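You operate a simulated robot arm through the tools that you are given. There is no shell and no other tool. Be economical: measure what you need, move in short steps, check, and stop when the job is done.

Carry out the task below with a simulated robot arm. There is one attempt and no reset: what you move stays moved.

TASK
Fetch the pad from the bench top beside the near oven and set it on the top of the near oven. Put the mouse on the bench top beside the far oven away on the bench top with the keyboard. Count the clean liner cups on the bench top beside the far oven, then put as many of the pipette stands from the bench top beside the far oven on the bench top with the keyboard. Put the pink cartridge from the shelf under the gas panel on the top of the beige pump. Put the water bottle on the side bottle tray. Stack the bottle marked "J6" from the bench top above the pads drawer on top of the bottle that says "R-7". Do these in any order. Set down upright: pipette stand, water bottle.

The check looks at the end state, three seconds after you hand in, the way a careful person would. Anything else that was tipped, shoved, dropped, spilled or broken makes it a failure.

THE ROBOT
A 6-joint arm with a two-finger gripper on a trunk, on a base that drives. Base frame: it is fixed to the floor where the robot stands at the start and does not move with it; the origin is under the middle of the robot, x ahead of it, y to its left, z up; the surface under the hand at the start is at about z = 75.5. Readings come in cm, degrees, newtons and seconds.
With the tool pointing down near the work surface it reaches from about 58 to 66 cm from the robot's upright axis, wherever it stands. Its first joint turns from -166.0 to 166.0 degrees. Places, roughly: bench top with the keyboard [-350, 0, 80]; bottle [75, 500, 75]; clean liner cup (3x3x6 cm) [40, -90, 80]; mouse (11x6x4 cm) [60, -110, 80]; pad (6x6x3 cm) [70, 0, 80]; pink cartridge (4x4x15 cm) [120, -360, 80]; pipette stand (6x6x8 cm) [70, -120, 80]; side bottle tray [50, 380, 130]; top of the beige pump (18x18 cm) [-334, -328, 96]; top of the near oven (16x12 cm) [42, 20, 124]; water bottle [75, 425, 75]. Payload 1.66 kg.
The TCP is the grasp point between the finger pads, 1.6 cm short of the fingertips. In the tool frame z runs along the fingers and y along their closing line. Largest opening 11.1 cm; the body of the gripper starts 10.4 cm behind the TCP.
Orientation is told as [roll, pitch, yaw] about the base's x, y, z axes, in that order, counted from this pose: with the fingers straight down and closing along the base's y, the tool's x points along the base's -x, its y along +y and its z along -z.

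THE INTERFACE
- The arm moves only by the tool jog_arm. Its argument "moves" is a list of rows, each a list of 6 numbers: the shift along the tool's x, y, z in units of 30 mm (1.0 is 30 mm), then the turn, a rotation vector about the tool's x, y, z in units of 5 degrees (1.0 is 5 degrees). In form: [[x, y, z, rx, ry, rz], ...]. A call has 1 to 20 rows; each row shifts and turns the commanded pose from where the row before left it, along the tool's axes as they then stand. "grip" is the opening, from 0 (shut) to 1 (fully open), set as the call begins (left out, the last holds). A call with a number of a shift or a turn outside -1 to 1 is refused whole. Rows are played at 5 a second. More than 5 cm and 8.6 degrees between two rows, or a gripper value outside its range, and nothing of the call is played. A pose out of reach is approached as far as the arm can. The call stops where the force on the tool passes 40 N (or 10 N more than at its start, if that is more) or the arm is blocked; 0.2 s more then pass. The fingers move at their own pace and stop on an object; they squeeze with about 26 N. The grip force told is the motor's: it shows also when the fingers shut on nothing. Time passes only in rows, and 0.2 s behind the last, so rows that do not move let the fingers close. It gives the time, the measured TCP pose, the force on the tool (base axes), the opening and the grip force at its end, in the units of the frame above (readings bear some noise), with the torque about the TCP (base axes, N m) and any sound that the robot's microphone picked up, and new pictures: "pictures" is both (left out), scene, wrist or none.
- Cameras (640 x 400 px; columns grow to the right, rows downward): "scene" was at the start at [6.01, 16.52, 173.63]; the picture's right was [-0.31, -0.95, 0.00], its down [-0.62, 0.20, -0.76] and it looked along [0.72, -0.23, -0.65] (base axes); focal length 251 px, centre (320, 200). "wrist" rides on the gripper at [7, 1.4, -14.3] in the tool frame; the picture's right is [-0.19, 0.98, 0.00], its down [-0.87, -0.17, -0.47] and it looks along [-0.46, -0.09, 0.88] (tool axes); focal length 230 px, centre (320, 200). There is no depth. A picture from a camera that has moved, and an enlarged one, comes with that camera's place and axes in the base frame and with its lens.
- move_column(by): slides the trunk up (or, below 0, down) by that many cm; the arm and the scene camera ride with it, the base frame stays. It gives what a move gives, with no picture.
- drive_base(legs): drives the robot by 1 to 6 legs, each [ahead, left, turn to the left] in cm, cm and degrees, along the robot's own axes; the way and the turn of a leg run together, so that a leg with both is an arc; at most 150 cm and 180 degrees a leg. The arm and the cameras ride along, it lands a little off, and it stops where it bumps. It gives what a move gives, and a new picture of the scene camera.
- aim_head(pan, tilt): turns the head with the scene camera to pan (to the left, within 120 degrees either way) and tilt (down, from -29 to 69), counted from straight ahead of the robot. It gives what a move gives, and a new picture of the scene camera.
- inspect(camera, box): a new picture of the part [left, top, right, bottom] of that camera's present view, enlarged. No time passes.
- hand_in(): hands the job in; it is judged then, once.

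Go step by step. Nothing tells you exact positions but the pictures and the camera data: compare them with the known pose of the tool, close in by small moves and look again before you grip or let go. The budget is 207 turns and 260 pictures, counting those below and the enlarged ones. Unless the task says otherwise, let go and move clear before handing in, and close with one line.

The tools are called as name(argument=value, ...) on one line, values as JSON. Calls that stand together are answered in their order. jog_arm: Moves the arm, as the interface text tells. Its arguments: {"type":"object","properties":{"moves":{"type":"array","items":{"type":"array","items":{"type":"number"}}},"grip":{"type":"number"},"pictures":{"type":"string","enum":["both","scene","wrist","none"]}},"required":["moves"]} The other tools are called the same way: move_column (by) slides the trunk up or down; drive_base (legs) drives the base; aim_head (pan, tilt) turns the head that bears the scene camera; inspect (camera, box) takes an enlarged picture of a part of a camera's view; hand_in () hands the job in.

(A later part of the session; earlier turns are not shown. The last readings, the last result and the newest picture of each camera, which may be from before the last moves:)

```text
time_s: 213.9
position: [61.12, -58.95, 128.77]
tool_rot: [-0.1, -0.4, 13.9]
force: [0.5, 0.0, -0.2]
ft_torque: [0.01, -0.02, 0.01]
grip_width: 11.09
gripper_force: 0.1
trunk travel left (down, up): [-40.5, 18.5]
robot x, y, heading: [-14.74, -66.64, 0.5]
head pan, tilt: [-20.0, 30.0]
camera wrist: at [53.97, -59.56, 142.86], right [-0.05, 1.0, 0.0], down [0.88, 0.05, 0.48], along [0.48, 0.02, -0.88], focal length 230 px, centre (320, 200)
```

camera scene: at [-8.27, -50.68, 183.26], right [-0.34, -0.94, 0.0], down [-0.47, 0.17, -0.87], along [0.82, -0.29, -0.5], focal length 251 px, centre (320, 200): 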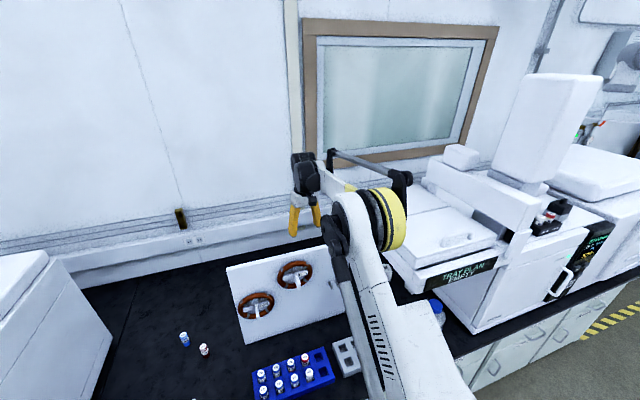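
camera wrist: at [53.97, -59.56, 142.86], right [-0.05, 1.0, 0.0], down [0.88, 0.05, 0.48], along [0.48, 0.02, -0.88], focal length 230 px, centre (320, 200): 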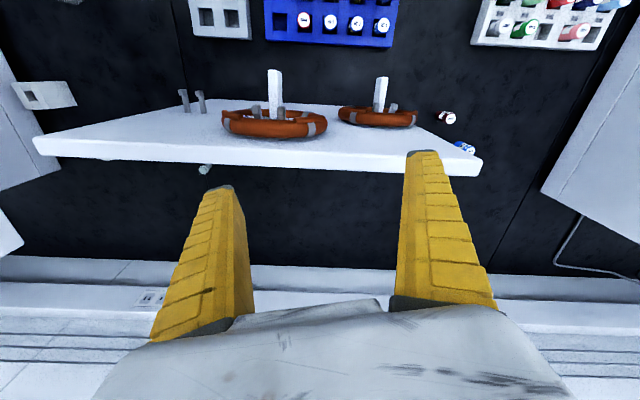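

inspect(camera="wrist", box=[184, 155, 224, 180])

inspect(camera="wrist", box=[0, 60, 120, 220])

```text
16.00 times, centred on (204, 168) of wrist
camera zoom: at [53.97, -59.56, 142.86], right [-0.05, 1.0, 0.0], down [0.88, 0.05, 0.48], along [0.48, 0.02, -0.88], focal length 3681 px, centre (2176, 720)
```

zoom: 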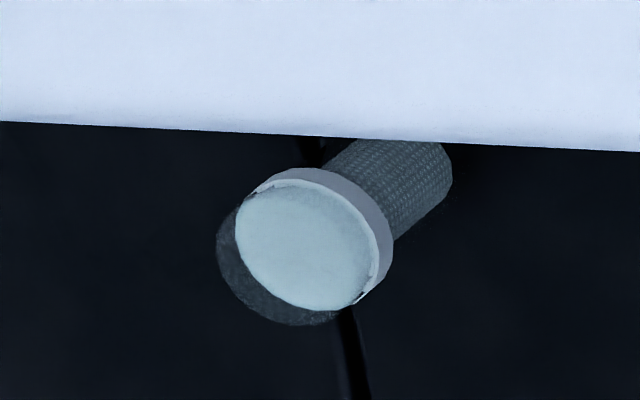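

```text
2.50 times, centred on (60, 140) of wrist
camera zoom: at [53.97, -59.56, 142.86], right [-0.05, 1.0, 0.0], down [0.88, 0.05, 0.48], along [0.48, 0.02, -0.88], focal length 575 px, centre (970, 350)
```

zoom: 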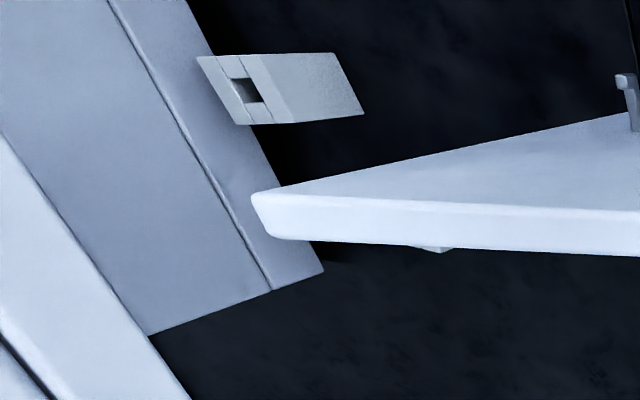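

Both cups are clean, so the count is two and I need a second stand. I'll back off and set a 45° lean for stand B at (73.8, -118.2), turned about -14°.

drive_base(legs=[[-60, 0, 0]])

move_column(by=-40)

jog_arm(moves=[[0, 0, 0, 0, 0, 1], [0, 0, 0, 0, 0, 1], [0, 0, 0, 0, 0, 1], [0, 0, 0, 0, 0, 1], [0, 0, 0, 0, 0, 1], [0, 0, 0, 0, 0, 0.6], [0, 0, 0, 0, -1, 0], [0, 0, 0, 0, -1, 0], [0, 0, 0, 0, -1, 0], [0, 0, 0, 0, -1, 0], [0, 0, 0, 0, -1, 0], [0, 0, 0, 0, -1, 0], [0, 0, 0, 0, -1, 0], [0, 0, 0, 0, -1, 0], [0, 0, 0, 0, -1, 0]], pictures="none")

jog_arm(moves=[[-0.4, -0.93, 0.4, 0, 0, 0], [-0.4, -0.93, 0.4, 0, 0, 0], [-0.4, -0.93, 0.4, 0, 0, 0], [-0.4, -0.93, 0.4, 0, 0, 0], [-0.4, -0.93, 0.4, 0, 0, 0], [-0.4, -0.93, 0.4, 0, 0, 0], [-0.4, -0.93, 0.4, 0, 0, 0], [-0.4, -0.93, 0.4, 0, 0, 0], [-0.4, -0.93, 0.4, 0, 0, 0], [-0.4, -0.93, 0.4, 0, 0, 0], [-0.4, -0.93, 0.4, 0, 0, 0], [-0.4, -0.93, 0.4, 0, 0, 0], [-0.4, -0.93, 0.4, 0, 0, 0], [-0.4, -0.93, 0.4, 0, 0, 0], [-0.4, -0.93, 0.4, 0, 0, 0], [-0.4, -0.93, 0.4, 0, 0, 0]], pictures="both")

```text
time_s: 217.3
position: [0.86, -59.72, 128.63]
tool_rot: [0.0, -0.3, 13.8]
force: [0.2, -0.5, 0.4]
ft_torque: [0.03, -0.05, 0.02]
grip_width: 11.1
gripper_force: 0.0
trunk travel left (down, up): [-40.5, 18.5]
robot x, y, heading: [-74.85, -67.14, 0.0]
head pan, tilt: [-20.0, 30.0]
camera scene: at [-68.62, -51.0, 183.27], right [-0.34, -0.94, 0.0], down [-0.47, 0.17, -0.87], along [0.81, -0.29, -0.5], focal length 251 px, centre (320, 200)
```

scene: 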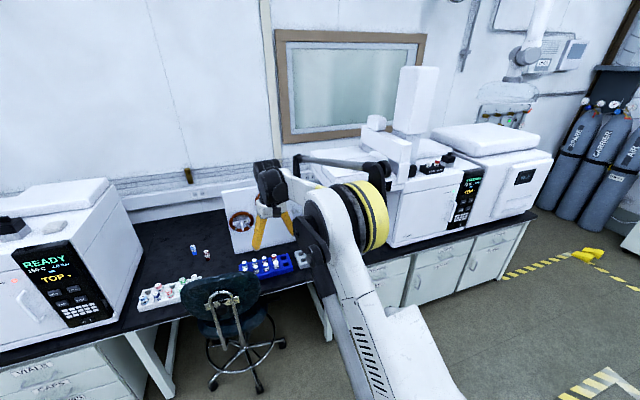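

```text
time_s: 221.1
position: [0.84, -59.73, 88.74]
tool_rot: [-0.1, -0.4, 13.8]
force: [-0.5, 0.5, 0.9]
ft_torque: [0.02, 0.01, -0.03]
grip_width: 11.11
gripper_force: 0.0
trunk travel left (down, up): [-0.5, 58.5]
robot x, y, heading: [-74.95, -66.86, 0.3]
head pan, tilt: [-20.0, 30.0]
```

```text
time_s: 224.3
position: [1.08, -59.62, 88.64]
tool_rot: [0.2, -45.5, -14.5]
force: [-0.3, -0.1, -0.2]
ft_torque: [0.0, 0.03, 0.01]
grip_width: 11.1
gripper_force: 0.0
trunk travel left (down, up): [-0.5, 58.5]
robot x, y, heading: [-74.9, -67.14, 0.4]
head pan, tilt: [-20.0, 30.0]
```

```text
time_s: 227.7
position: [16.37, -109.65, 88.88]
tool_rot: [0.2, -45.4, -14.4]
force: [0.6, 0.2, -0.5]
ft_torque: [-0.02, 0.01, -0.01]
grip_width: 11.07
gripper_force: 0.1
trunk travel left (down, up): [-0.5, 58.5]
robot x, y, heading: [-74.74, -66.77, 0.4]
head pan, tilt: [-20.0, 30.0]
camera scene: at [-68.55, -51.0, 143.26], right [-0.34, -0.94, 0.0], down [-0.47, 0.17, -0.87], along [0.81, -0.29, -0.5], focal length 251 px, centre (320, 200)
camera wrist: at [2.05, -104.77, 93.89], right [0.37, 0.92, 0.14], down [0.22, -0.23, 0.95], along [0.9, -0.32, -0.29], focal length 230 px, centre (320, 200)
```

scene: 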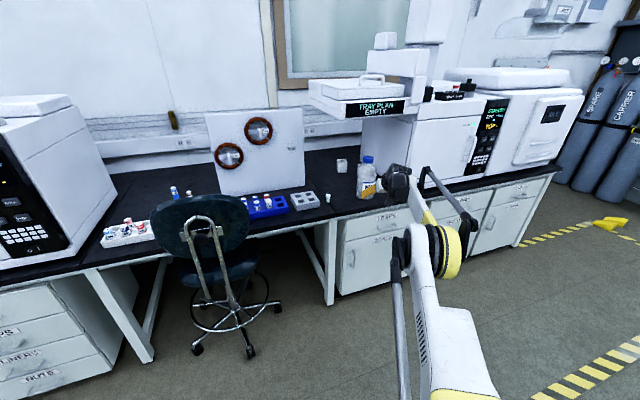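
wrist: 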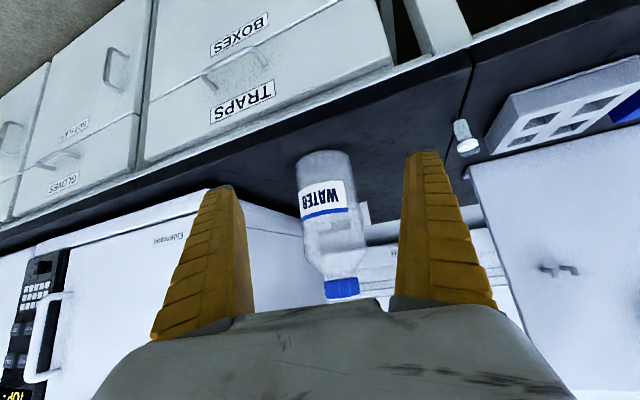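

drive_base(legs=[[0, 11, 0], [34, 0, 0]])

inspect(camera="wrist", box=[0, 0, 640, 400])

```text
time_s: 230.7
position: [50.15, -98.23, 88.87]
tool_rot: [0.3, -45.3, -14.3]
force: [-0.7, 0.4, -0.5]
ft_torque: [0.01, 0.0, 0.0]
grip_width: 11.09
gripper_force: 0.1
trunk travel left (down, up): [-0.5, 58.5]
robot x, y, heading: [-41.64, -55.76, 0.4]
head pan, tilt: [-20.0, 30.0]
camera scene: at [-34.78, -39.78, 143.26], right [-0.34, -0.94, 0.0], down [-0.47, 0.17, -0.87], along [0.82, -0.29, -0.5], focal length 251 px, centre (320, 200)
```

scene: 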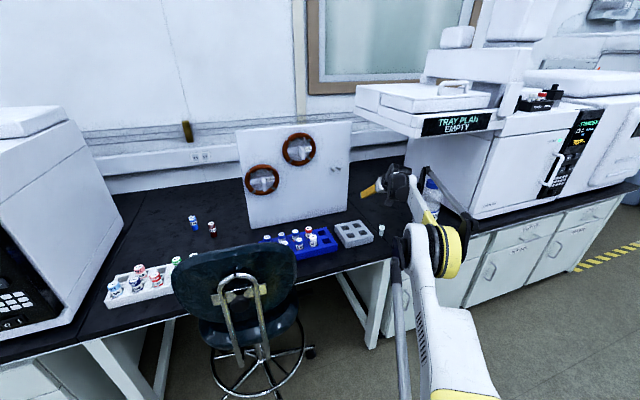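

```text
1.00 times, centred on (320, 200) of wrist (not enlarged: the box is as wide or as high as the picture)
camera zoom: at [35.91, -93.37, 93.88], right [0.37, 0.92, 0.14], down [0.22, -0.23, 0.95], along [0.9, -0.32, -0.29], focal length 230 px, centre (320, 200)
```

zoom: 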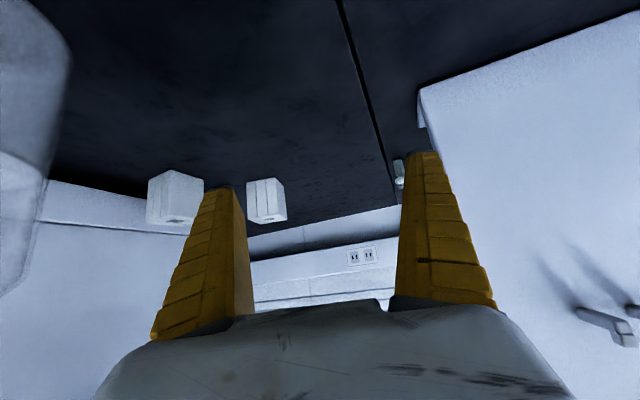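

drive_base(legs=[[21, -18, 0]])

inspect(camera="wrist", box=[0, 0, 640, 400])

```text
time_s: 232.7
position: [71.09, -116.78, 88.73]
tool_rot: [0.2, -45.3, -14.6]
force: [0.1, 0.1, 0.5]
ft_torque: [0.04, -0.03, -0.01]
grip_width: 11.1
gripper_force: 0.1
trunk travel left (down, up): [-0.5, 58.5]
robot x, y, heading: [-20.16, -74.19, -0.1]
head pan, tilt: [-20.0, 30.0]
camera scene: at [-13.59, -58.02, 143.26], right [-0.34, -0.94, 0.0], down [-0.47, 0.17, -0.87], along [0.81, -0.3, -0.5], focal length 251 px, centre (320, 200)
```

scene: 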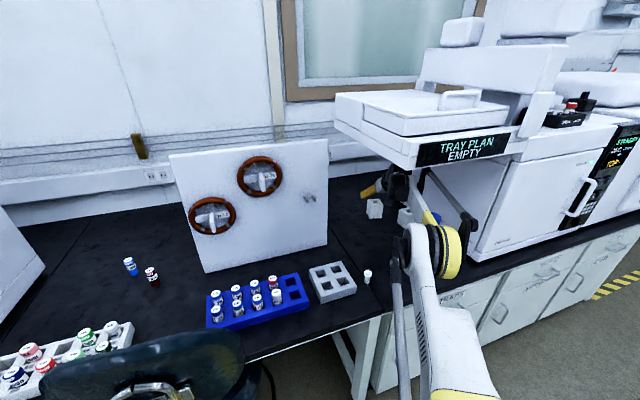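

```text
1.00 times, centred on (320, 200) of wrist (not enlarged: the box is as wide or as high as the picture)
camera zoom: at [56.84, -111.96, 93.88], right [0.37, 0.92, 0.14], down [0.22, -0.23, 0.95], along [0.9, -0.32, -0.29], focal length 230 px, centre (320, 200)
```

zoom: 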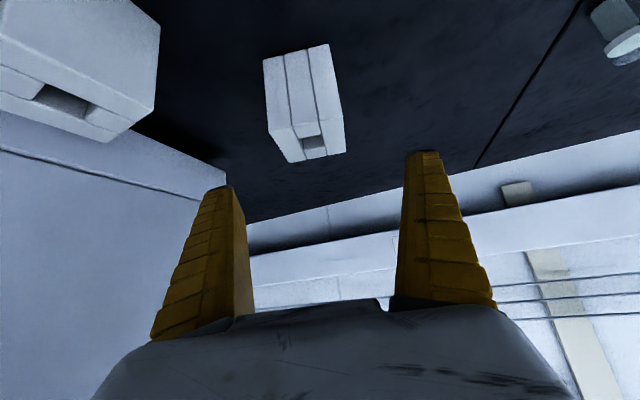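

jog_arm(moves=[[0.48, -0.04, 0.81, 0, 0, 0], [0.48, -0.04, 0.81, 0, 0, 0]], pictures="both")

```text
time_s: 233.3
position: [71.93, -117.14, 83.54]
tool_rot: [0.2, -45.4, -14.6]
force: [-0.7, 0.9, -0.5]
ft_torque: [0.0, -0.01, 0.02]
grip_width: 11.1
gripper_force: 0.0
out of reach, approached as far as the arm can: row 2
trunk travel left (down, up): [-0.5, 58.5]
robot x, y, heading: [-20.18, -73.89, 0.1]
head pan, tilt: [-20.0, 30.0]
camera scene: at [-13.61, -58.01, 143.26], right [-0.34, -0.94, 0.0], down [-0.47, 0.17, -0.87], along [0.81, -0.3, -0.5], focal length 251 px, centre (320, 200)
camera wrist: at [57.72, -112.21, 88.56], right [0.37, 0.92, 0.14], down [0.22, -0.23, 0.95], along [0.9, -0.32, -0.29], focal length 230 px, centre (320, 200)
```

scene: 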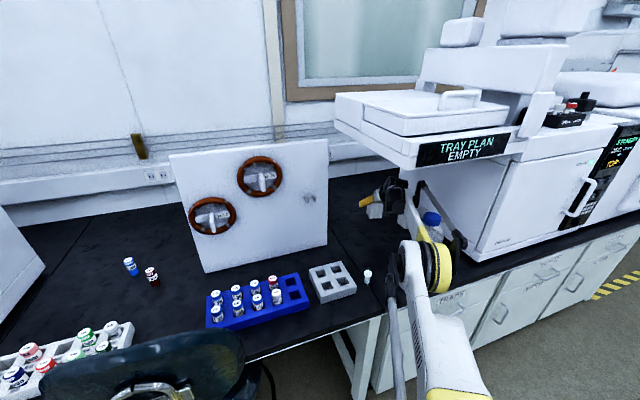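
wrist: 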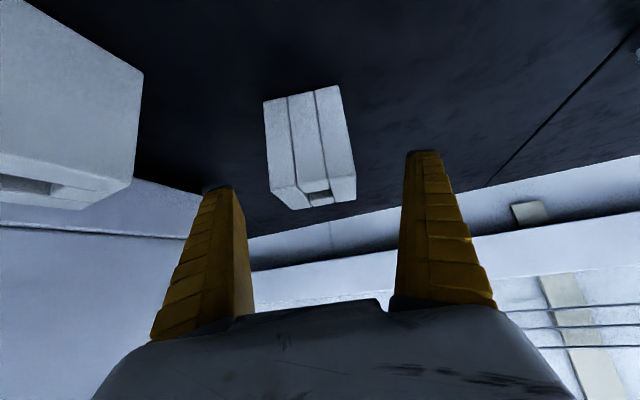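

drive_base(legs=[[2.2, -0.4, 0]])

jog_arm(moves=[[0.5, -0.04, 0.4, 0, 0, 0], [0.4, 0, 0.35, 0, 0, 0]], pictures="wrist")

```text
time_s: 234.1
position: [74.27, -117.61, 83.47]
tool_rot: [0.2, -45.4, -14.6]
force: [1.0, 0.5, -0.6]
ft_torque: [0.01, 0.0, 0.01]
grip_width: 11.08
gripper_force: 0.1
trunk travel left (down, up): [-0.5, 58.5]
robot x, y, heading: [-17.67, -74.33, -0.2]
head pan, tilt: [-20.0, 30.0]
camera scene: at [-11.38, -58.41, 143.26], right [-0.34, -0.94, 0.0], down [-0.47, 0.17, -0.87], along [0.81, -0.3, -0.5], focal length 251 px, centre (320, 200)
```

scene: 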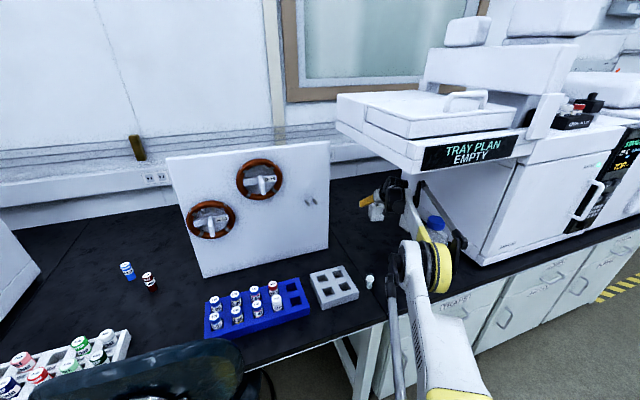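

```text
time_s: 234.7
position: [73.68, -117.35, 80.03]
tool_rot: [0.2, -45.5, -14.5]
force: [-0.2, 0.0, 0.9]
ft_torque: [0.0, -0.03, 0.03]
grip_width: 11.09
gripper_force: 0.1
out of reach, approached as far as the arm can: row 2
trunk travel left (down, up): [-0.5, 58.5]
robot x, y, heading: [-17.54, -74.27, -0.1]
head pan, tilt: [-20.0, 30.0]
camera wrist: at [59.4, -112.43, 85.02], right [0.37, 0.92, 0.14], down [0.22, -0.23, 0.95], along [0.9, -0.32, -0.29], focal length 230 px, centre (320, 200)
```

wrist: 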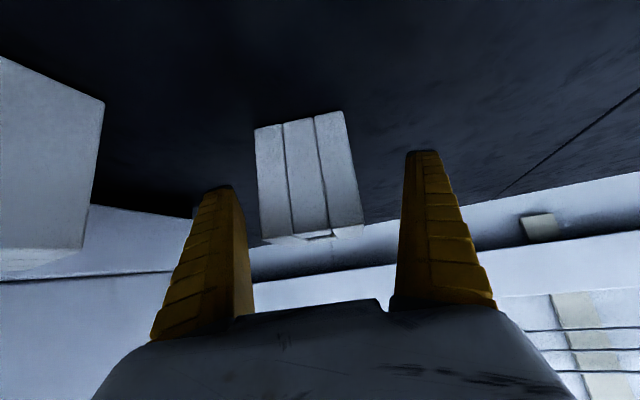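

jog_arm(moves=[[0, -0.12, 0, 0, 0, 0], [0, 0, 0, 0, 0, 0], [0, 0, 0, 0, 0, 0], [0, 0, 0, 0, 0, 0]], grip=0, pictures="none")

jog_arm(moves=[[-0.25, 0, -0.25, 0, 0, 0], [-0.25, 0, -0.25, 0, 0, 0], [-0.5, 0, -0.5, 0, 0, 0]], pictures="wrist")

```text
time_s: 235.7
position: [73.54, -117.74, 80.01]
tool_rot: [0.1, -45.5, -14.6]
force: [0.1, 0.6, -0.2]
ft_torque: [0.03, -0.03, -0.01]
grip_width: 5.76
gripper_force: 25.6
trunk travel left (down, up): [-0.5, 58.5]
robot x, y, heading: [-17.75, -74.44, 0.2]
head pan, tilt: [-20.0, 30.0]
```

```text
time_s: 236.5
position: [73.44, -117.73, 84.24]
tool_rot: [0.2, -45.4, -14.6]
force: [-0.3, 0.8, -2.2]
ft_torque: [-0.03, 0.0, -0.01]
grip_width: 5.76
gripper_force: 25.9
trunk travel left (down, up): [-0.5, 58.5]
robot x, y, heading: [-17.86, -74.62, 0.2]
head pan, tilt: [-20.0, 30.0]
camera wrist: at [59.2, -112.77, 89.33], right [0.37, 0.92, 0.14], down [0.22, -0.23, 0.95], along [0.9, -0.32, -0.29], focal length 230 px, centre (320, 200)
```

wrist: 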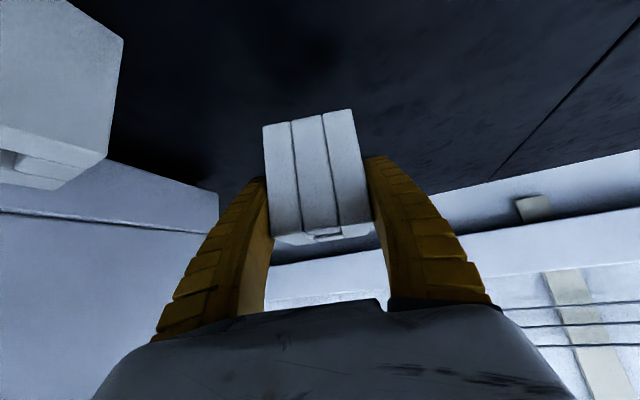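

jog_arm(moves=[[-0.5, 0, -0.5, 0, 0, 0], [-0.6, 0, -0.6, 0, 0, 0]], pictures="none")

drive_base(legs=[[-23.2, 18, 0], [-100, 0, 0], [0, 0, -90], [0, 0, -90]])

inspect(camera="wrist", box=[0, 0, 640, 400])

```text
time_s: 237.1
position: [73.49, -117.79, 88.98]
tool_rot: [0.1, -45.4, -14.6]
force: [-0.5, 0.1, -2.2]
ft_torque: [-0.02, -0.02, 0.03]
grip_width: 5.77
gripper_force: 26.4
trunk travel left (down, up): [-0.5, 58.5]
robot x, y, heading: [-17.67, -74.29, -0.1]
head pan, tilt: [-20.0, 30.0]
```

```text
time_s: 251.4
position: [-231.56, -13.66, 88.95]
tool_rot: [0.2, -45.4, 165.8]
force: [-0.6, 0.0, -3.0]
ft_torque: [0.01, -0.06, 0.01]
grip_width: 5.77
gripper_force: 26.1
trunk travel left (down, up): [-0.5, 58.5]
robot x, y, heading: [-140.07, -56.26, -179.5]
head pan, tilt: [-20.0, 30.0]
camera scene: at [-146.36, -72.15, 143.26], right [0.33, 0.94, 0.0], down [0.47, -0.17, -0.87], along [-0.82, 0.29, -0.5], focal length 251 px, centre (320, 200)
```

scene: 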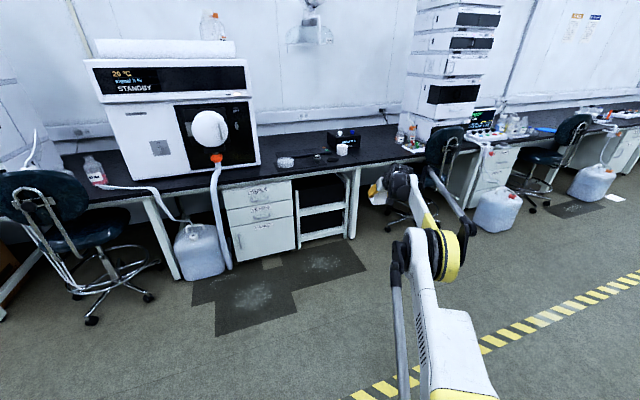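

```text
1.00 times, centred on (320, 200) of wrist (not enlarged: the box is as wide or as high as the picture)
camera zoom: at [-217.29, -18.68, 94.02], right [-0.37, -0.92, 0.14], down [-0.22, 0.23, 0.95], along [-0.9, 0.32, -0.29], focal length 230 px, centre (320, 200)
```

zoom: 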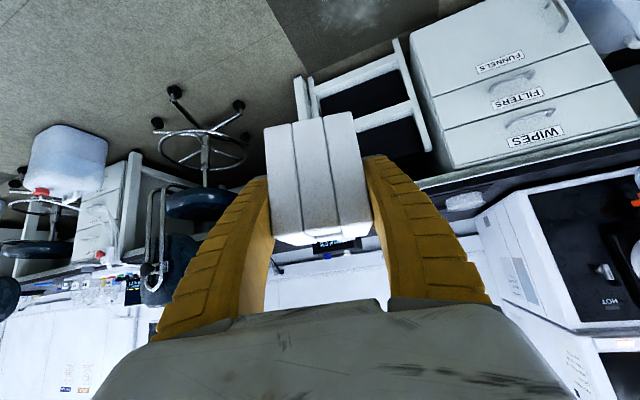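

drive_base(legs=[[66, -21.5, 0]])

inspect(camera="wrist", box=[0, 0, 640, 400])

```text
time_s: 255.2
position: [-297.26, 6.48, 88.95]
tool_rot: [0.2, -45.4, 166.1]
force: [-0.3, -0.6, -2.7]
ft_torque: [0.01, 0.02, -0.06]
grip_width: 5.75
gripper_force: 26.0
trunk travel left (down, up): [-0.5, 58.5]
robot x, y, heading: [-205.54, -35.76, -179.3]
head pan, tilt: [-20.0, 30.0]
camera scene: at [-211.74, -51.59, 143.26], right [0.33, 0.94, 0.0], down [0.47, -0.17, -0.87], along [-0.82, 0.29, -0.5], focal length 251 px, centre (320, 200)
```

scene: 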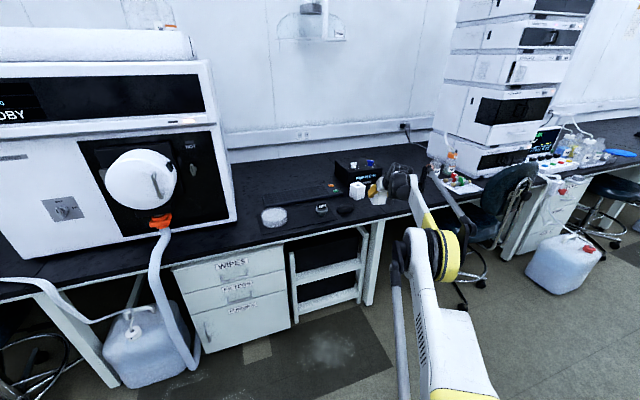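

```text
1.00 times, centred on (320, 200) of wrist (not enlarged: the box is as wide or as high as the picture)
camera zoom: at [-282.91, 1.55, 94.02], right [-0.36, -0.92, 0.14], down [-0.22, 0.23, 0.95], along [-0.9, 0.31, -0.29], focal length 230 px, centre (320, 200)
```

zoom: 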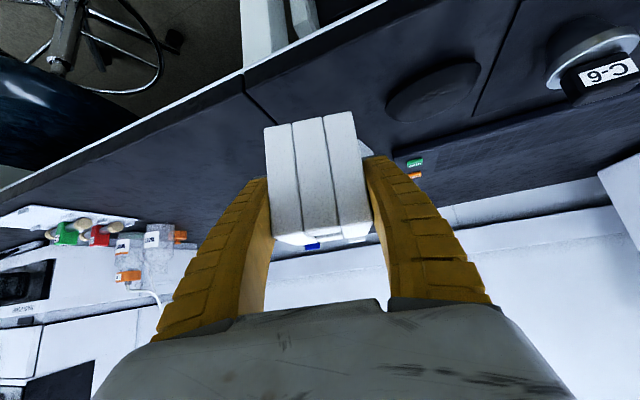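

drive_base(legs=[[10.3, -1.3, 0]])

inspect(camera="scene", box=[260, 120, 480, 258])

```text
time_s: 256.4
position: [-307.53, 7.65, 88.96]
tool_rot: [0.2, -45.5, 166.1]
force: [0.4, 0.1, -2.0]
ft_torque: [-0.01, 0.02, -0.04]
grip_width: 5.77
gripper_force: 25.9
trunk travel left (down, up): [-0.5, 58.5]
robot x, y, heading: [-215.92, -34.05, -179.2]
head pan, tilt: [-20.0, 30.0]
camera scene: at [-222.07, -50.42, 143.26], right [0.33, 0.94, 0.0], down [0.47, -0.17, -0.87], along [-0.82, 0.29, -0.5], focal length 251 px, centre (320, 200)
```

scene: 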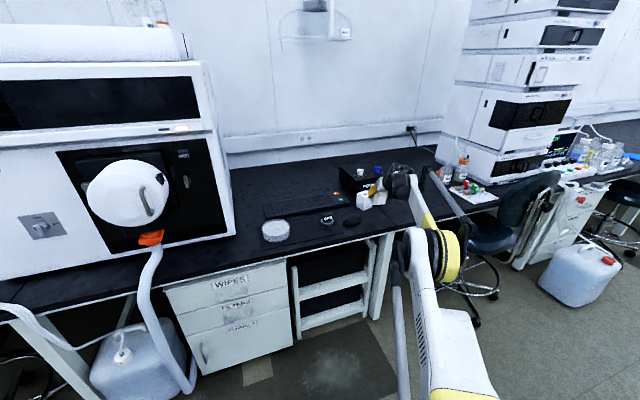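

```text
2.90 times, centred on (370, 189) of scene
camera zoom: at [-222.07, -50.42, 143.26], right [0.33, 0.94, 0.0], down [0.47, -0.17, -0.87], along [-0.82, 0.29, -0.5], focal length 728 px, centre (175, 232)
```

zoom: 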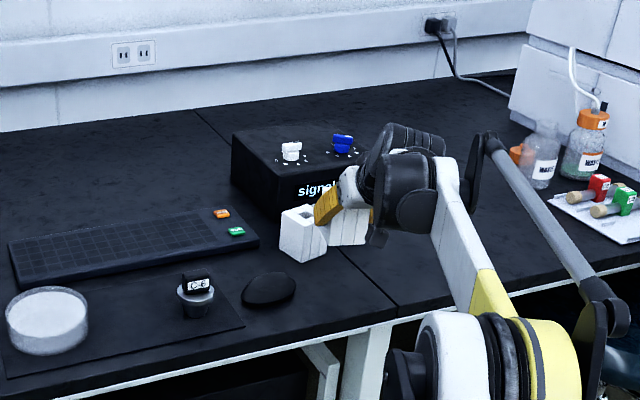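

jog_arm(moves=[[0.66, 0, 0.66, 0, 0, 0], [0.66, 0, 0.66, 0, 0, 0], [0.6, 0, 0.6, 0, 0, 0]], pictures="scene")

inspect(camera="wrist", box=[0, 0, 640, 400])

```text
time_s: 257.2
position: [-307.68, 7.62, 80.8]
tool_rot: [0.2, -45.4, 166.1]
force: [0.8, -0.7, -2.8]
ft_torque: [0.01, -0.01, -0.04]
grip_width: 5.73
gripper_force: 25.9
trunk travel left (down, up): [-0.5, 58.5]
robot x, y, heading: [-215.9, -34.24, -179.1]
head pan, tilt: [-20.0, 30.0]
camera scene: at [-222.05, -50.43, 143.26], right [0.33, 0.94, 0.0], down [0.47, -0.17, -0.87], along [-0.82, 0.29, -0.5], focal length 251 px, centre (320, 200)
```

scene: 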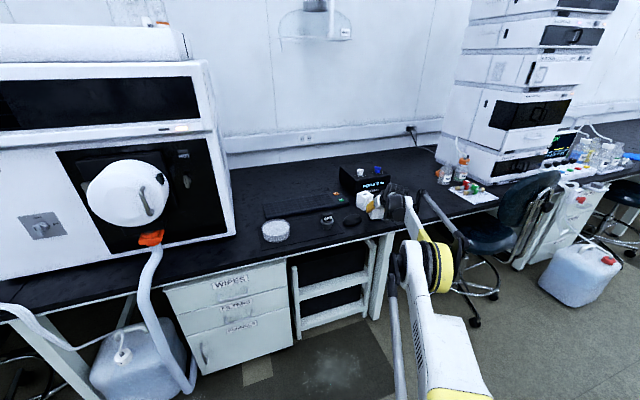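

```text
1.00 times, centred on (320, 200) of wrist (not enlarged: the box is as wide or as high as the picture)
camera zoom: at [-293.36, 2.65, 85.93], right [-0.36, -0.92, 0.14], down [-0.22, 0.23, 0.95], along [-0.9, 0.31, -0.29], focal length 230 px, centre (320, 200)
```

zoom: 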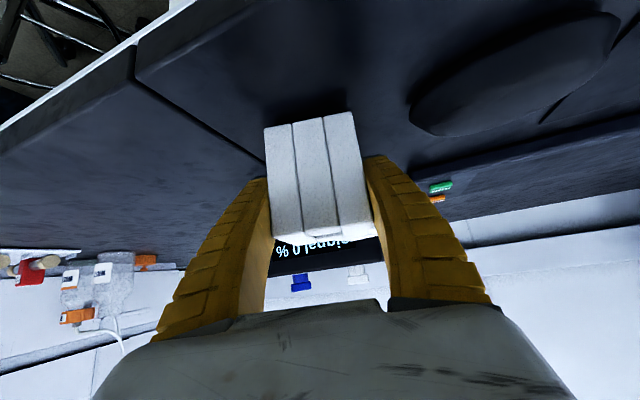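

jog_arm(moves=[[0.12, 0, 0.12, 0, 0, 0]], pictures="none")

jog_arm(moves=[[0.07, 0, 0.07, 0, 0, 0]], pictures="none")

jog_arm(moves=[[0.07, 0, 0.07, 0, 0, 0]], pictures="none")

```text
time_s: 257.6
position: [-307.57, 7.63, 80.3]
tool_rot: [0.2, -45.5, 166.1]
force: [0.0, 0.1, -2.6]
ft_torque: [-0.02, 0.01, 0.0]
grip_width: 5.74
gripper_force: 26.3
trunk travel left (down, up): [-0.5, 58.5]
robot x, y, heading: [-215.64, -34.74, -179.2]
head pan, tilt: [-20.0, 30.0]
```

```text
time_s: 258.0
position: [-307.51, 7.66, 80.04]
tool_rot: [0.1, -45.5, 166.1]
force: [-0.8, 0.2, 0.3]
ft_torque: [0.09, 0.08, 0.02]
grip_width: 5.77
gripper_force: 26.1
trunk travel left (down, up): [-0.5, 58.5]
robot x, y, heading: [-215.62, -34.58, -179.5]
head pan, tilt: [-20.0, 30.0]
```

```text
time_s: 258.4
position: [-307.45, 7.57, 80.1]
tool_rot: [0.1, -45.6, 166.1]
force: [-5.6, 2.3, 15.5]
ft_torque: [0.07, -0.1, 0.05]
grip_width: 5.77
gripper_force: 25.9
trunk travel left (down, up): [-0.5, 58.5]
robot x, y, heading: [-215.69, -35.03, -179.3]
head pan, tilt: [-20.0, 30.0]
```

jog_arm(moves=[[0, 0, 0, 0, 0, 0], [0, 0, 0, 0, 0, 0], [0, 0, -0.8, 0, 0, 0], [0, 0, -1, 0, 0, 0], [0, 0, -1, 0, 0, 0], [0, 0, -1, 0, 0, 0]], grip=0.78, pictures="both")

```text
time_s: 259.8
position: [-299.79, 5.75, 87.77]
tool_rot: [0.3, -45.3, 166.3]
force: [-0.4, -0.3, 0.0]
ft_torque: [0.02, 0.01, 0.0]
grip_width: 8.75
gripper_force: 0.5
trunk travel left (down, up): [-0.5, 58.5]
robot x, y, heading: [-215.59, -34.32, -179.2]
head pan, tilt: [-20.0, 30.0]
camera scene: at [-222.02, -50.44, 143.27], right [0.33, 0.94, 0.0], down [0.47, -0.16, -0.87], along [-0.82, 0.29, -0.5], focal length 251 px, centre (320, 200)
camera wrist: at [-285.41, 0.68, 92.8], right [-0.36, -0.92, 0.14], down [-0.22, 0.23, 0.95], along [-0.9, 0.31, -0.29], focal length 230 px, centre (320, 200)
```

scene: 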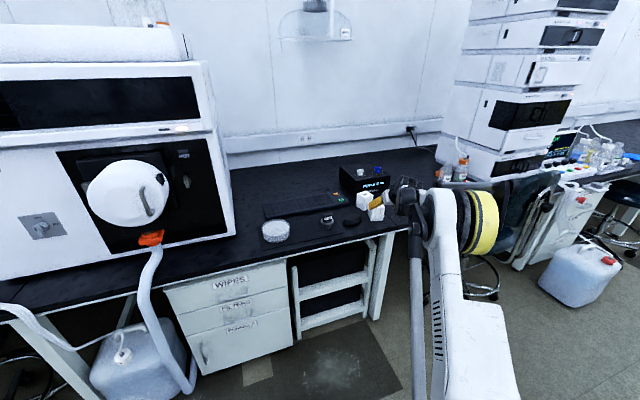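
wrist: 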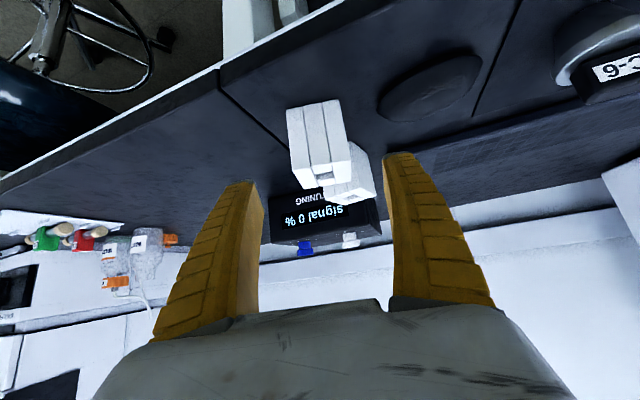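

Both stands are placed upright beside the mouse. Next is the pink cartridge: I'll back off, bring the hand in, and look toward the gas panel.

drive_base(legs=[[-70, 0, 0]])

jog_arm(moves=[[0.5, 0, -0.5, 0, 1, 0], [0.5, 0, -0.5, 0, 1, 0], [0.5, 0, -0.5, 0, 1, 0], [0.6, 0, -0.4, 0, 1, 0], [0.7, 0, -0.4, 0, 1, 0], [0.7, 0, -0.3, 0, 1, 0], [0.8, 0, 0, 0, 1, 0], [0.9, 0, 0, 0, 1, 0], [0.9, 0, 0, 0, 1, 0], [0.9, 0, 0, 0, 0, 0]], pictures="none")

move_column(by=40)

drive_base(legs=[[0, 0, 135], [120, 0, 0]])

aim_head(pan=10, tilt=20)

```text
time_s: 263.7
position: [-228.89, 6.81, 87.69]
tool_rot: [0.2, -45.4, 165.9]
force: [-0.2, 0.1, 1.0]
ft_torque: [0.0, -0.02, -0.02]
grip_width: 8.79
gripper_force: 0.5
trunk travel left (down, up): [-0.5, 58.5]
robot x, y, heading: [-144.68, -33.64, -179.3]
head pan, tilt: [-20.0, 30.0]
camera scene: at [-151.28, -49.65, 143.27], right [0.33, 0.94, 0.0], down [0.47, -0.17, -0.87], along [-0.82, 0.29, -0.5], focal length 251 px, centre (320, 200)
```

scene: 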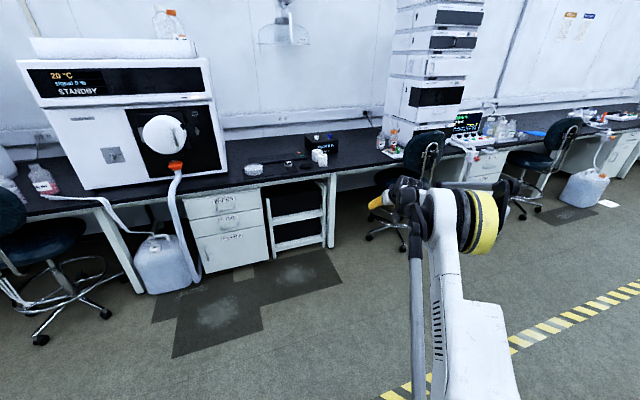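

```text
time_s: 265.9
position: [-206.03, 0.88, 87.13]
tool_rot: [0.1, -0.3, 166.1]
force: [0.2, -0.4, -0.6]
ft_torque: [-0.04, -0.03, 0.02]
grip_width: 8.78
gripper_force: 0.9
trunk travel left (down, up): [-0.5, 58.5]
robot x, y, heading: [-145.18, -33.85, -179.3]
head pan, tilt: [-20.0, 30.0]
```

```text
time_s: 269.7
position: [-206.1, 1.01, 127.25]
tool_rot: [0.1, -0.4, 166.0]
force: [-0.5, -0.5, -0.1]
ft_torque: [-0.04, 0.0, -0.04]
grip_width: 8.75
gripper_force: 0.7
trunk travel left (down, up): [-40.5, 18.5]
robot x, y, heading: [-144.83, -33.93, -179.4]
head pan, tilt: [-20.0, 30.0]
```

```text
time_s: 281.3
position: [-40.3, -183.4, 127.23]
tool_rot: [0.2, -0.5, -58.6]
force: [0.1, 0.3, 0.3]
ft_torque: [0.04, 0.01, 0.03]
grip_width: 8.75
gripper_force: 0.5
trunk travel left (down, up): [-40.5, 18.5]
robot x, y, heading: [-59.39, -115.98, -44.2]
head pan, tilt: [-20.0, 30.0]
camera scene: at [-43.7, -108.83, 183.26], right [-0.9, -0.44, 0.0], down [-0.22, 0.45, -0.87], along [0.38, -0.78, -0.5], focal length 251 px, centre (320, 200)
```

scene: 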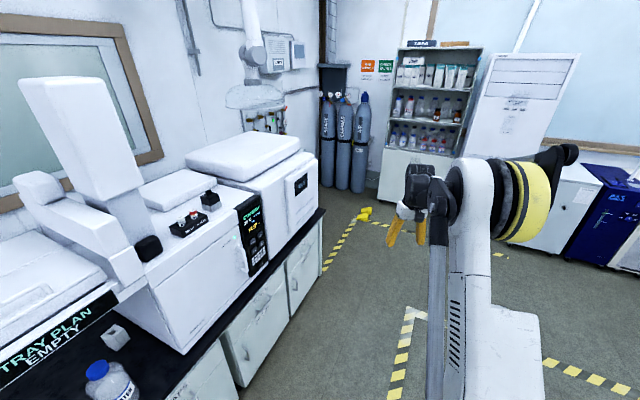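

```text
time_s: 282.3
position: [-40.33, -183.47, 127.24]
tool_rot: [0.0, -0.4, -58.7]
force: [0.5, -0.2, 0.4]
ft_torque: [0.0, -0.02, 0.01]
grip_width: 8.74
gripper_force: 0.6
trunk travel left (down, up): [-40.5, 18.5]
robot x, y, heading: [-59.28, -115.84, -44.1]
head pan, tilt: [10.0, 20.0]
camera scene: at [-39.96, -105.91, 184.87], right [-0.56, -0.83, 0.0], down [-0.28, 0.19, -0.94], along [0.78, -0.53, -0.34], focal length 251 px, centre (320, 200)
```

scene: 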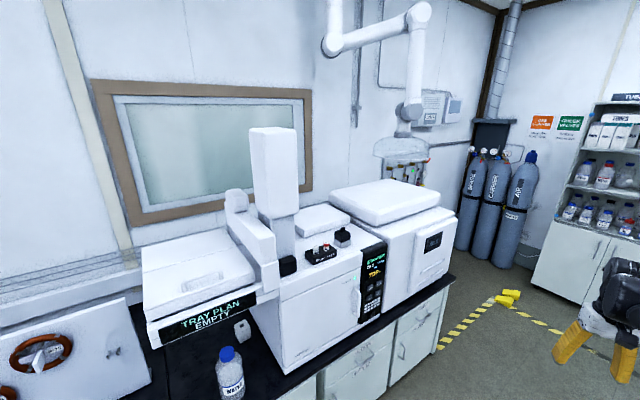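

The gas panel is on the wall beyond the second oven. I'll drive round the end of the bench to see its shelf.

drive_base(legs=[[65, -53, 0], [64, -52, 0], [0, 0, 44]])

aim_head(pan=-5, tilt=25)

```text
time_s: 292.8
position: [23.97, -314.76, 127.22]
tool_rot: [0.1, -0.4, -13.3]
force: [-0.7, 0.4, 0.3]
ft_torque: [-0.01, -0.02, 0.0]
grip_width: 8.8
gripper_force: 1.4
trunk travel left (down, up): [-40.5, 18.5]
robot x, y, heading: [-37.62, -280.59, 1.1]
head pan, tilt: [10.0, 20.0]
camera scene: at [-30.67, -259.77, 184.87], right [0.19, -0.98, 0.0], down [-0.34, -0.07, -0.94], along [0.92, 0.18, -0.34], focal length 251 px, centre (320, 200)
```

scene: 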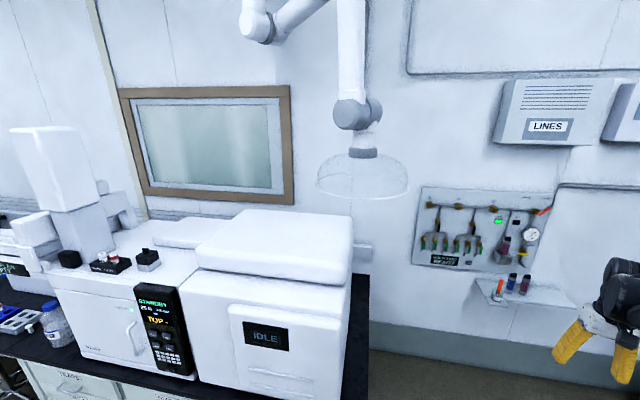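

```text
time_s: 293.5
position: [23.93, -314.78, 127.18]
tool_rot: [0.2, -0.4, -13.4]
force: [0.0, 0.7, 0.0]
ft_torque: [-0.03, -0.03, 0.02]
grip_width: 8.77
gripper_force: 0.9
trunk travel left (down, up): [-40.5, 18.5]
robot x, y, heading: [-37.43, -280.79, 1.3]
head pan, tilt: [-5.0, 25.0]
camera scene: at [-30.63, -262.21, 184.06], right [-0.07, -1.0, 0.0], down [-0.42, 0.03, -0.91], along [0.9, -0.06, -0.42], focal length 251 px, centre (320, 200)
```

scene: 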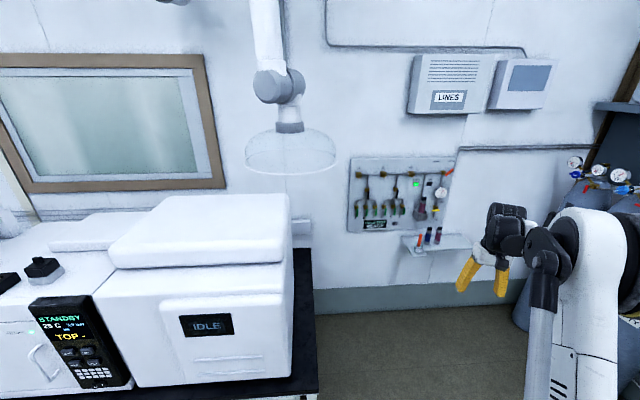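

inspect(camera="scene", box=[340, 150, 480, 270])

```text
3.33 times, centred on (410, 210) of scene
camera zoom: at [-30.63, -262.21, 184.06], right [-0.07, -1.0, 0.0], down [-0.42, 0.03, -0.91], along [0.9, -0.06, -0.42], focal length 838 px, centre (20, 167)
```

zoom: 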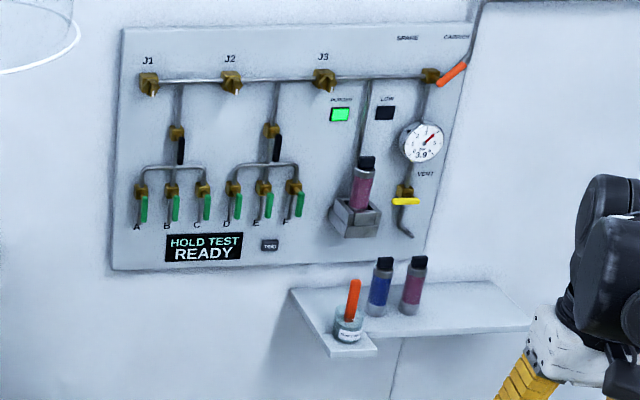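

The pink cartridge stands on the shelf at about (115, -358), next to a blue one 7 cm to its left. I'll use the same 45° lean to keep the hand off the wall panel.

jog_arm(moves=[[0, 0, 0, 0, 0, -1], [0, 0, 0, 0, 0, -1], [0, 0, 0, 0, 0, -0.7], [-1, 0.2, 0, 0, -1, 0], [-0.9, 0.2, 0.2, 0, -1, 0], [-0.9, 0.2, 0.2, 0, -1, 0], [-0.9, 0.2, 0.2, 0, -1, 0], [-0.8, 0.2, 0.3, 0, -1, 0], [-0.8, 0.2, 0.4, 0, -1, 0], [-0.7, 0.2, 0.5, 0, -1, 0], [-0.7, 0.2, 0.6, 0, -1, 0], [-0.7, 0.2, 0.7, 0, -1, 0]], grip=0.75, pictures="none")

move_column(by=-28)

drive_base(legs=[[0, 0, -1.3], [40, -50, 0]])

inspect(camera="wrist", box=[0, 0, 640, 400])

```text
time_s: 296.1
position: [48.81, -309.2, 126.13]
tool_rot: [0.1, -45.5, 0.0]
force: [-0.2, 0.3, 0.4]
ft_torque: [-0.01, 0.01, 0.03]
grip_width: 8.45
gripper_force: 0.9
trunk travel left (down, up): [-40.5, 18.5]
robot x, y, heading: [-37.4, -280.81, 0.8]
head pan, tilt: [-5.0, 25.0]
```

```text
time_s: 299.0
position: [48.68, -309.29, 98.16]
tool_rot: [0.0, -45.5, 0.2]
force: [0.6, -0.5, -0.5]
ft_torque: [0.01, 0.01, 0.02]
grip_width: 8.46
gripper_force: 0.4
trunk travel left (down, up): [-12.5, 46.5]
robot x, y, heading: [-37.49, -280.49, 1.0]
head pan, tilt: [-5.0, 25.0]
```

```text
time_s: 302.8
position: [87.52, -360.69, 98.15]
tool_rot: [-0.1, -45.4, -1.5]
force: [-0.5, 0.0, 0.2]
ft_torque: [-0.02, -0.01, 0.05]
grip_width: 8.45
gripper_force: 0.7
trunk travel left (down, up): [-12.5, 46.5]
robot x, y, heading: [2.11, -329.66, -0.3]
head pan, tilt: [-5.0, 25.0]
camera scene: at [9.69, -311.3, 156.06], right [-0.1, -1.0, 0.0], down [-0.42, 0.04, -0.91], along [0.9, -0.09, -0.42], focal length 251 px, centre (320, 200)
```

scene: 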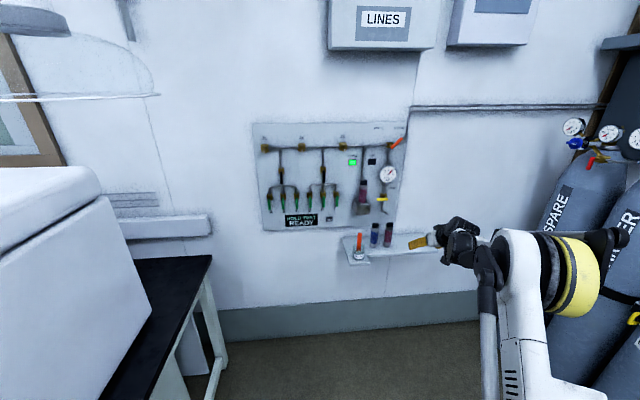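

```text
1.00 times, centred on (320, 200) of wrist (not enlarged: the box is as wide or as high as the picture)
camera zoom: at [72.56, -359.02, 103.25], right [0.16, 0.98, 0.14], down [0.27, -0.18, 0.95], along [0.95, -0.12, -0.29], focal length 230 px, centre (320, 200)
```

zoom: 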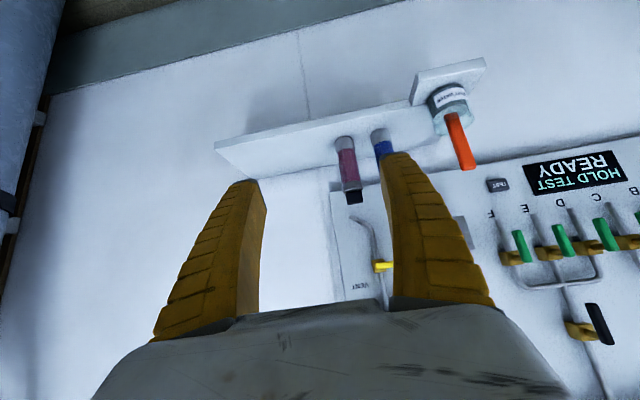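

move_column(by=-10.7)

jog_arm(moves=[[0, 0.5, 0, 0, 0, 0], [0, 0.5, 0, 0, 0, 0]], grip=0.66, pictures="none")

drive_base(legs=[[18, 0, 0]])

inspect(camera="wrist", box=[0, 0, 640, 400])

```text
time_s: 304.2
position: [87.5, -360.64, 87.48]
tool_rot: [0.0, -45.5, -1.6]
force: [0.1, 0.2, -0.1]
ft_torque: [0.02, 0.01, 0.03]
grip_width: 8.42
gripper_force: 0.7
trunk travel left (down, up): [-1.8, 57.2]
robot x, y, heading: [2.1, -329.59, -0.6]
head pan, tilt: [-5.0, 25.0]
```

```text
time_s: 304.8
position: [87.63, -357.72, 87.41]
tool_rot: [-0.1, -45.6, -1.5]
force: [-0.4, -0.6, -0.6]
ft_torque: [0.01, 0.0, -0.02]
grip_width: 7.45
gripper_force: 0.7
trunk travel left (down, up): [-1.8, 57.2]
robot x, y, heading: [2.58, -329.69, -0.6]
head pan, tilt: [-5.0, 25.0]
```

```text
time_s: 306.3
position: [105.0, -357.73, 87.46]
tool_rot: [0.0, -45.4, -1.5]
force: [0.4, 0.1, 0.8]
ft_torque: [0.0, 0.01, -0.01]
grip_width: 7.49
gripper_force: 1.3
trunk travel left (down, up): [-1.8, 57.2]
robot x, y, heading: [19.81, -329.78, -0.8]
head pan, tilt: [-5.0, 25.0]
camera scene: at [27.04, -311.45, 145.36], right [-0.1, -1.0, 0.0], down [-0.42, 0.04, -0.91], along [0.9, -0.09, -0.42], focal length 251 px, centre (320, 200)
```

scene: 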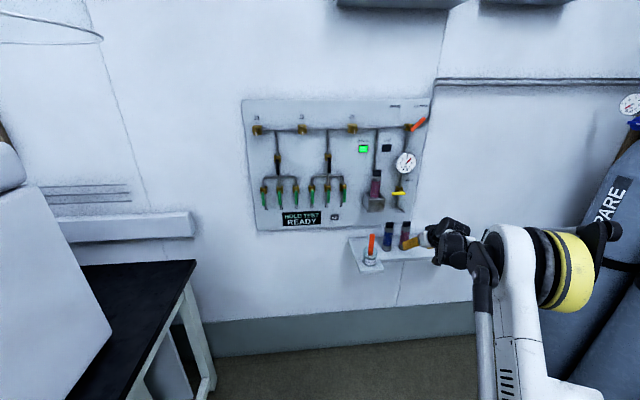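

```text
1.00 times, centred on (320, 200) of wrist (not enlarged: the box is as wide or as high as the picture)
camera zoom: at [90.04, -356.18, 92.54], right [0.16, 0.98, 0.14], down [0.27, -0.17, 0.95], along [0.95, -0.12, -0.29], focal length 230 px, centre (320, 200)
```

zoom: 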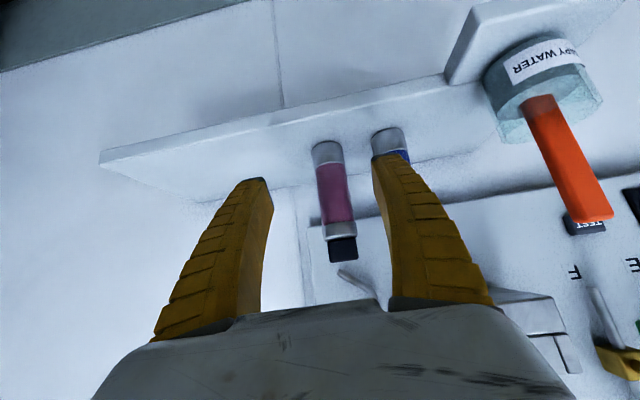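

drive_base(legs=[[6, 0, 0]])

jog_arm(moves=[[-0.3, 0, 0.3, 0, 0, 0]], grip=0.55, pictures="wrist")

```text
time_s: 307.3
position: [111.02, -357.8, 87.5]
tool_rot: [0.0, -45.4, -1.5]
force: [0.7, 0.1, 0.0]
ft_torque: [0.0, 0.0, 0.01]
grip_width: 7.46
gripper_force: 0.3
trunk travel left (down, up): [-1.8, 57.2]
robot x, y, heading: [25.67, -329.67, -0.4]
head pan, tilt: [-5.0, 25.0]
camera scene: at [32.98, -311.51, 145.36], right [-0.1, -1.0, 0.0], down [-0.42, 0.04, -0.91], along [0.9, -0.09, -0.42], focal length 251 px, centre (320, 200)
```

scene: 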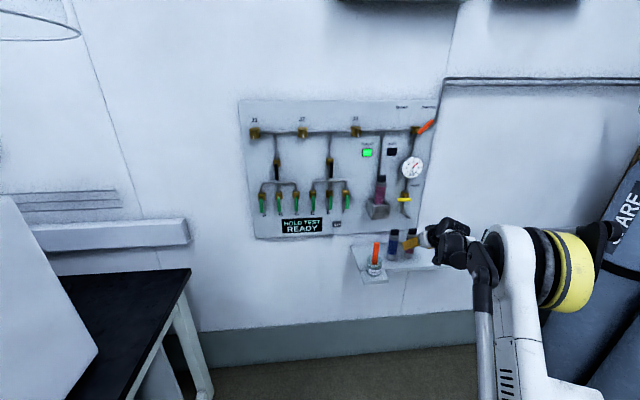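

```text
time_s: 307.7
position: [112.25, -357.88, 87.52]
tool_rot: [0.0, -45.4, -1.6]
force: [-0.3, -0.2, -0.3]
ft_torque: [-0.03, -0.03, 0.04]
grip_width: 6.29
gripper_force: 1.4
trunk travel left (down, up): [-1.8, 57.2]
robot x, y, heading: [25.7, -330.13, -0.5]
head pan, tilt: [-5.0, 25.0]
camera wrist: at [97.26, -356.22, 92.53], right [0.16, 0.98, 0.14], down [0.27, -0.17, 0.95], along [0.95, -0.11, -0.29], focal length 230 px, centre (320, 200)
```

wrist: 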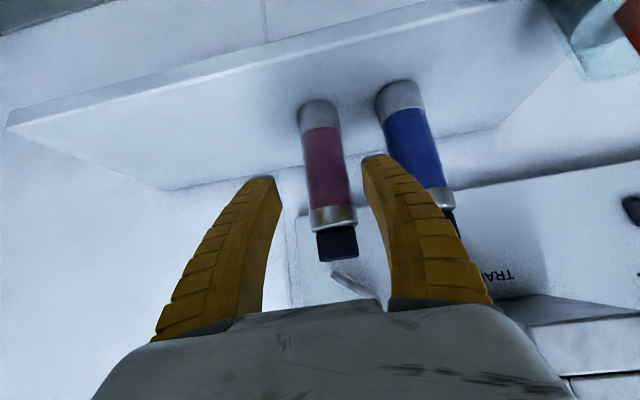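

jog_arm(moves=[[-0.35, 0.07, 0.35, 0, 0, 0], [-0.32, 0.05, 0.32, 0, 0, 0]], pictures="wrist")

```text
time_s: 308.3
position: [115.28, -357.51, 87.52]
tool_rot: [0.0, -45.5, -1.5]
force: [0.2, 0.6, 0.4]
ft_torque: [0.03, 0.0, -0.02]
grip_width: 6.31
gripper_force: 1.1
trunk travel left (down, up): [-1.8, 57.2]
robot x, y, heading: [26.02, -329.88, -0.3]
head pan, tilt: [-5.0, 25.0]
camera wrist: at [100.23, -355.89, 92.59], right [0.16, 0.98, 0.14], down [0.27, -0.17, 0.95], along [0.95, -0.11, -0.29], focal length 230 px, centre (320, 200)
```

wrist: 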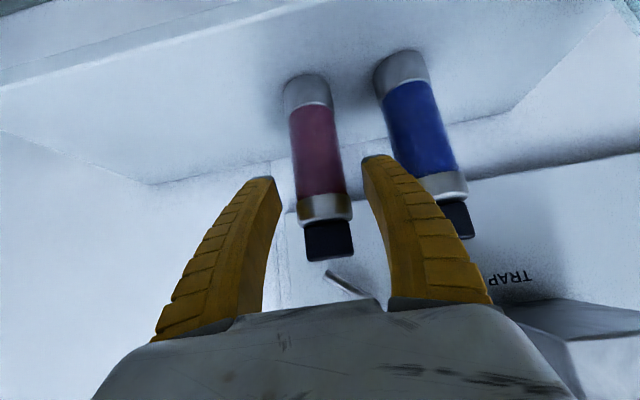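

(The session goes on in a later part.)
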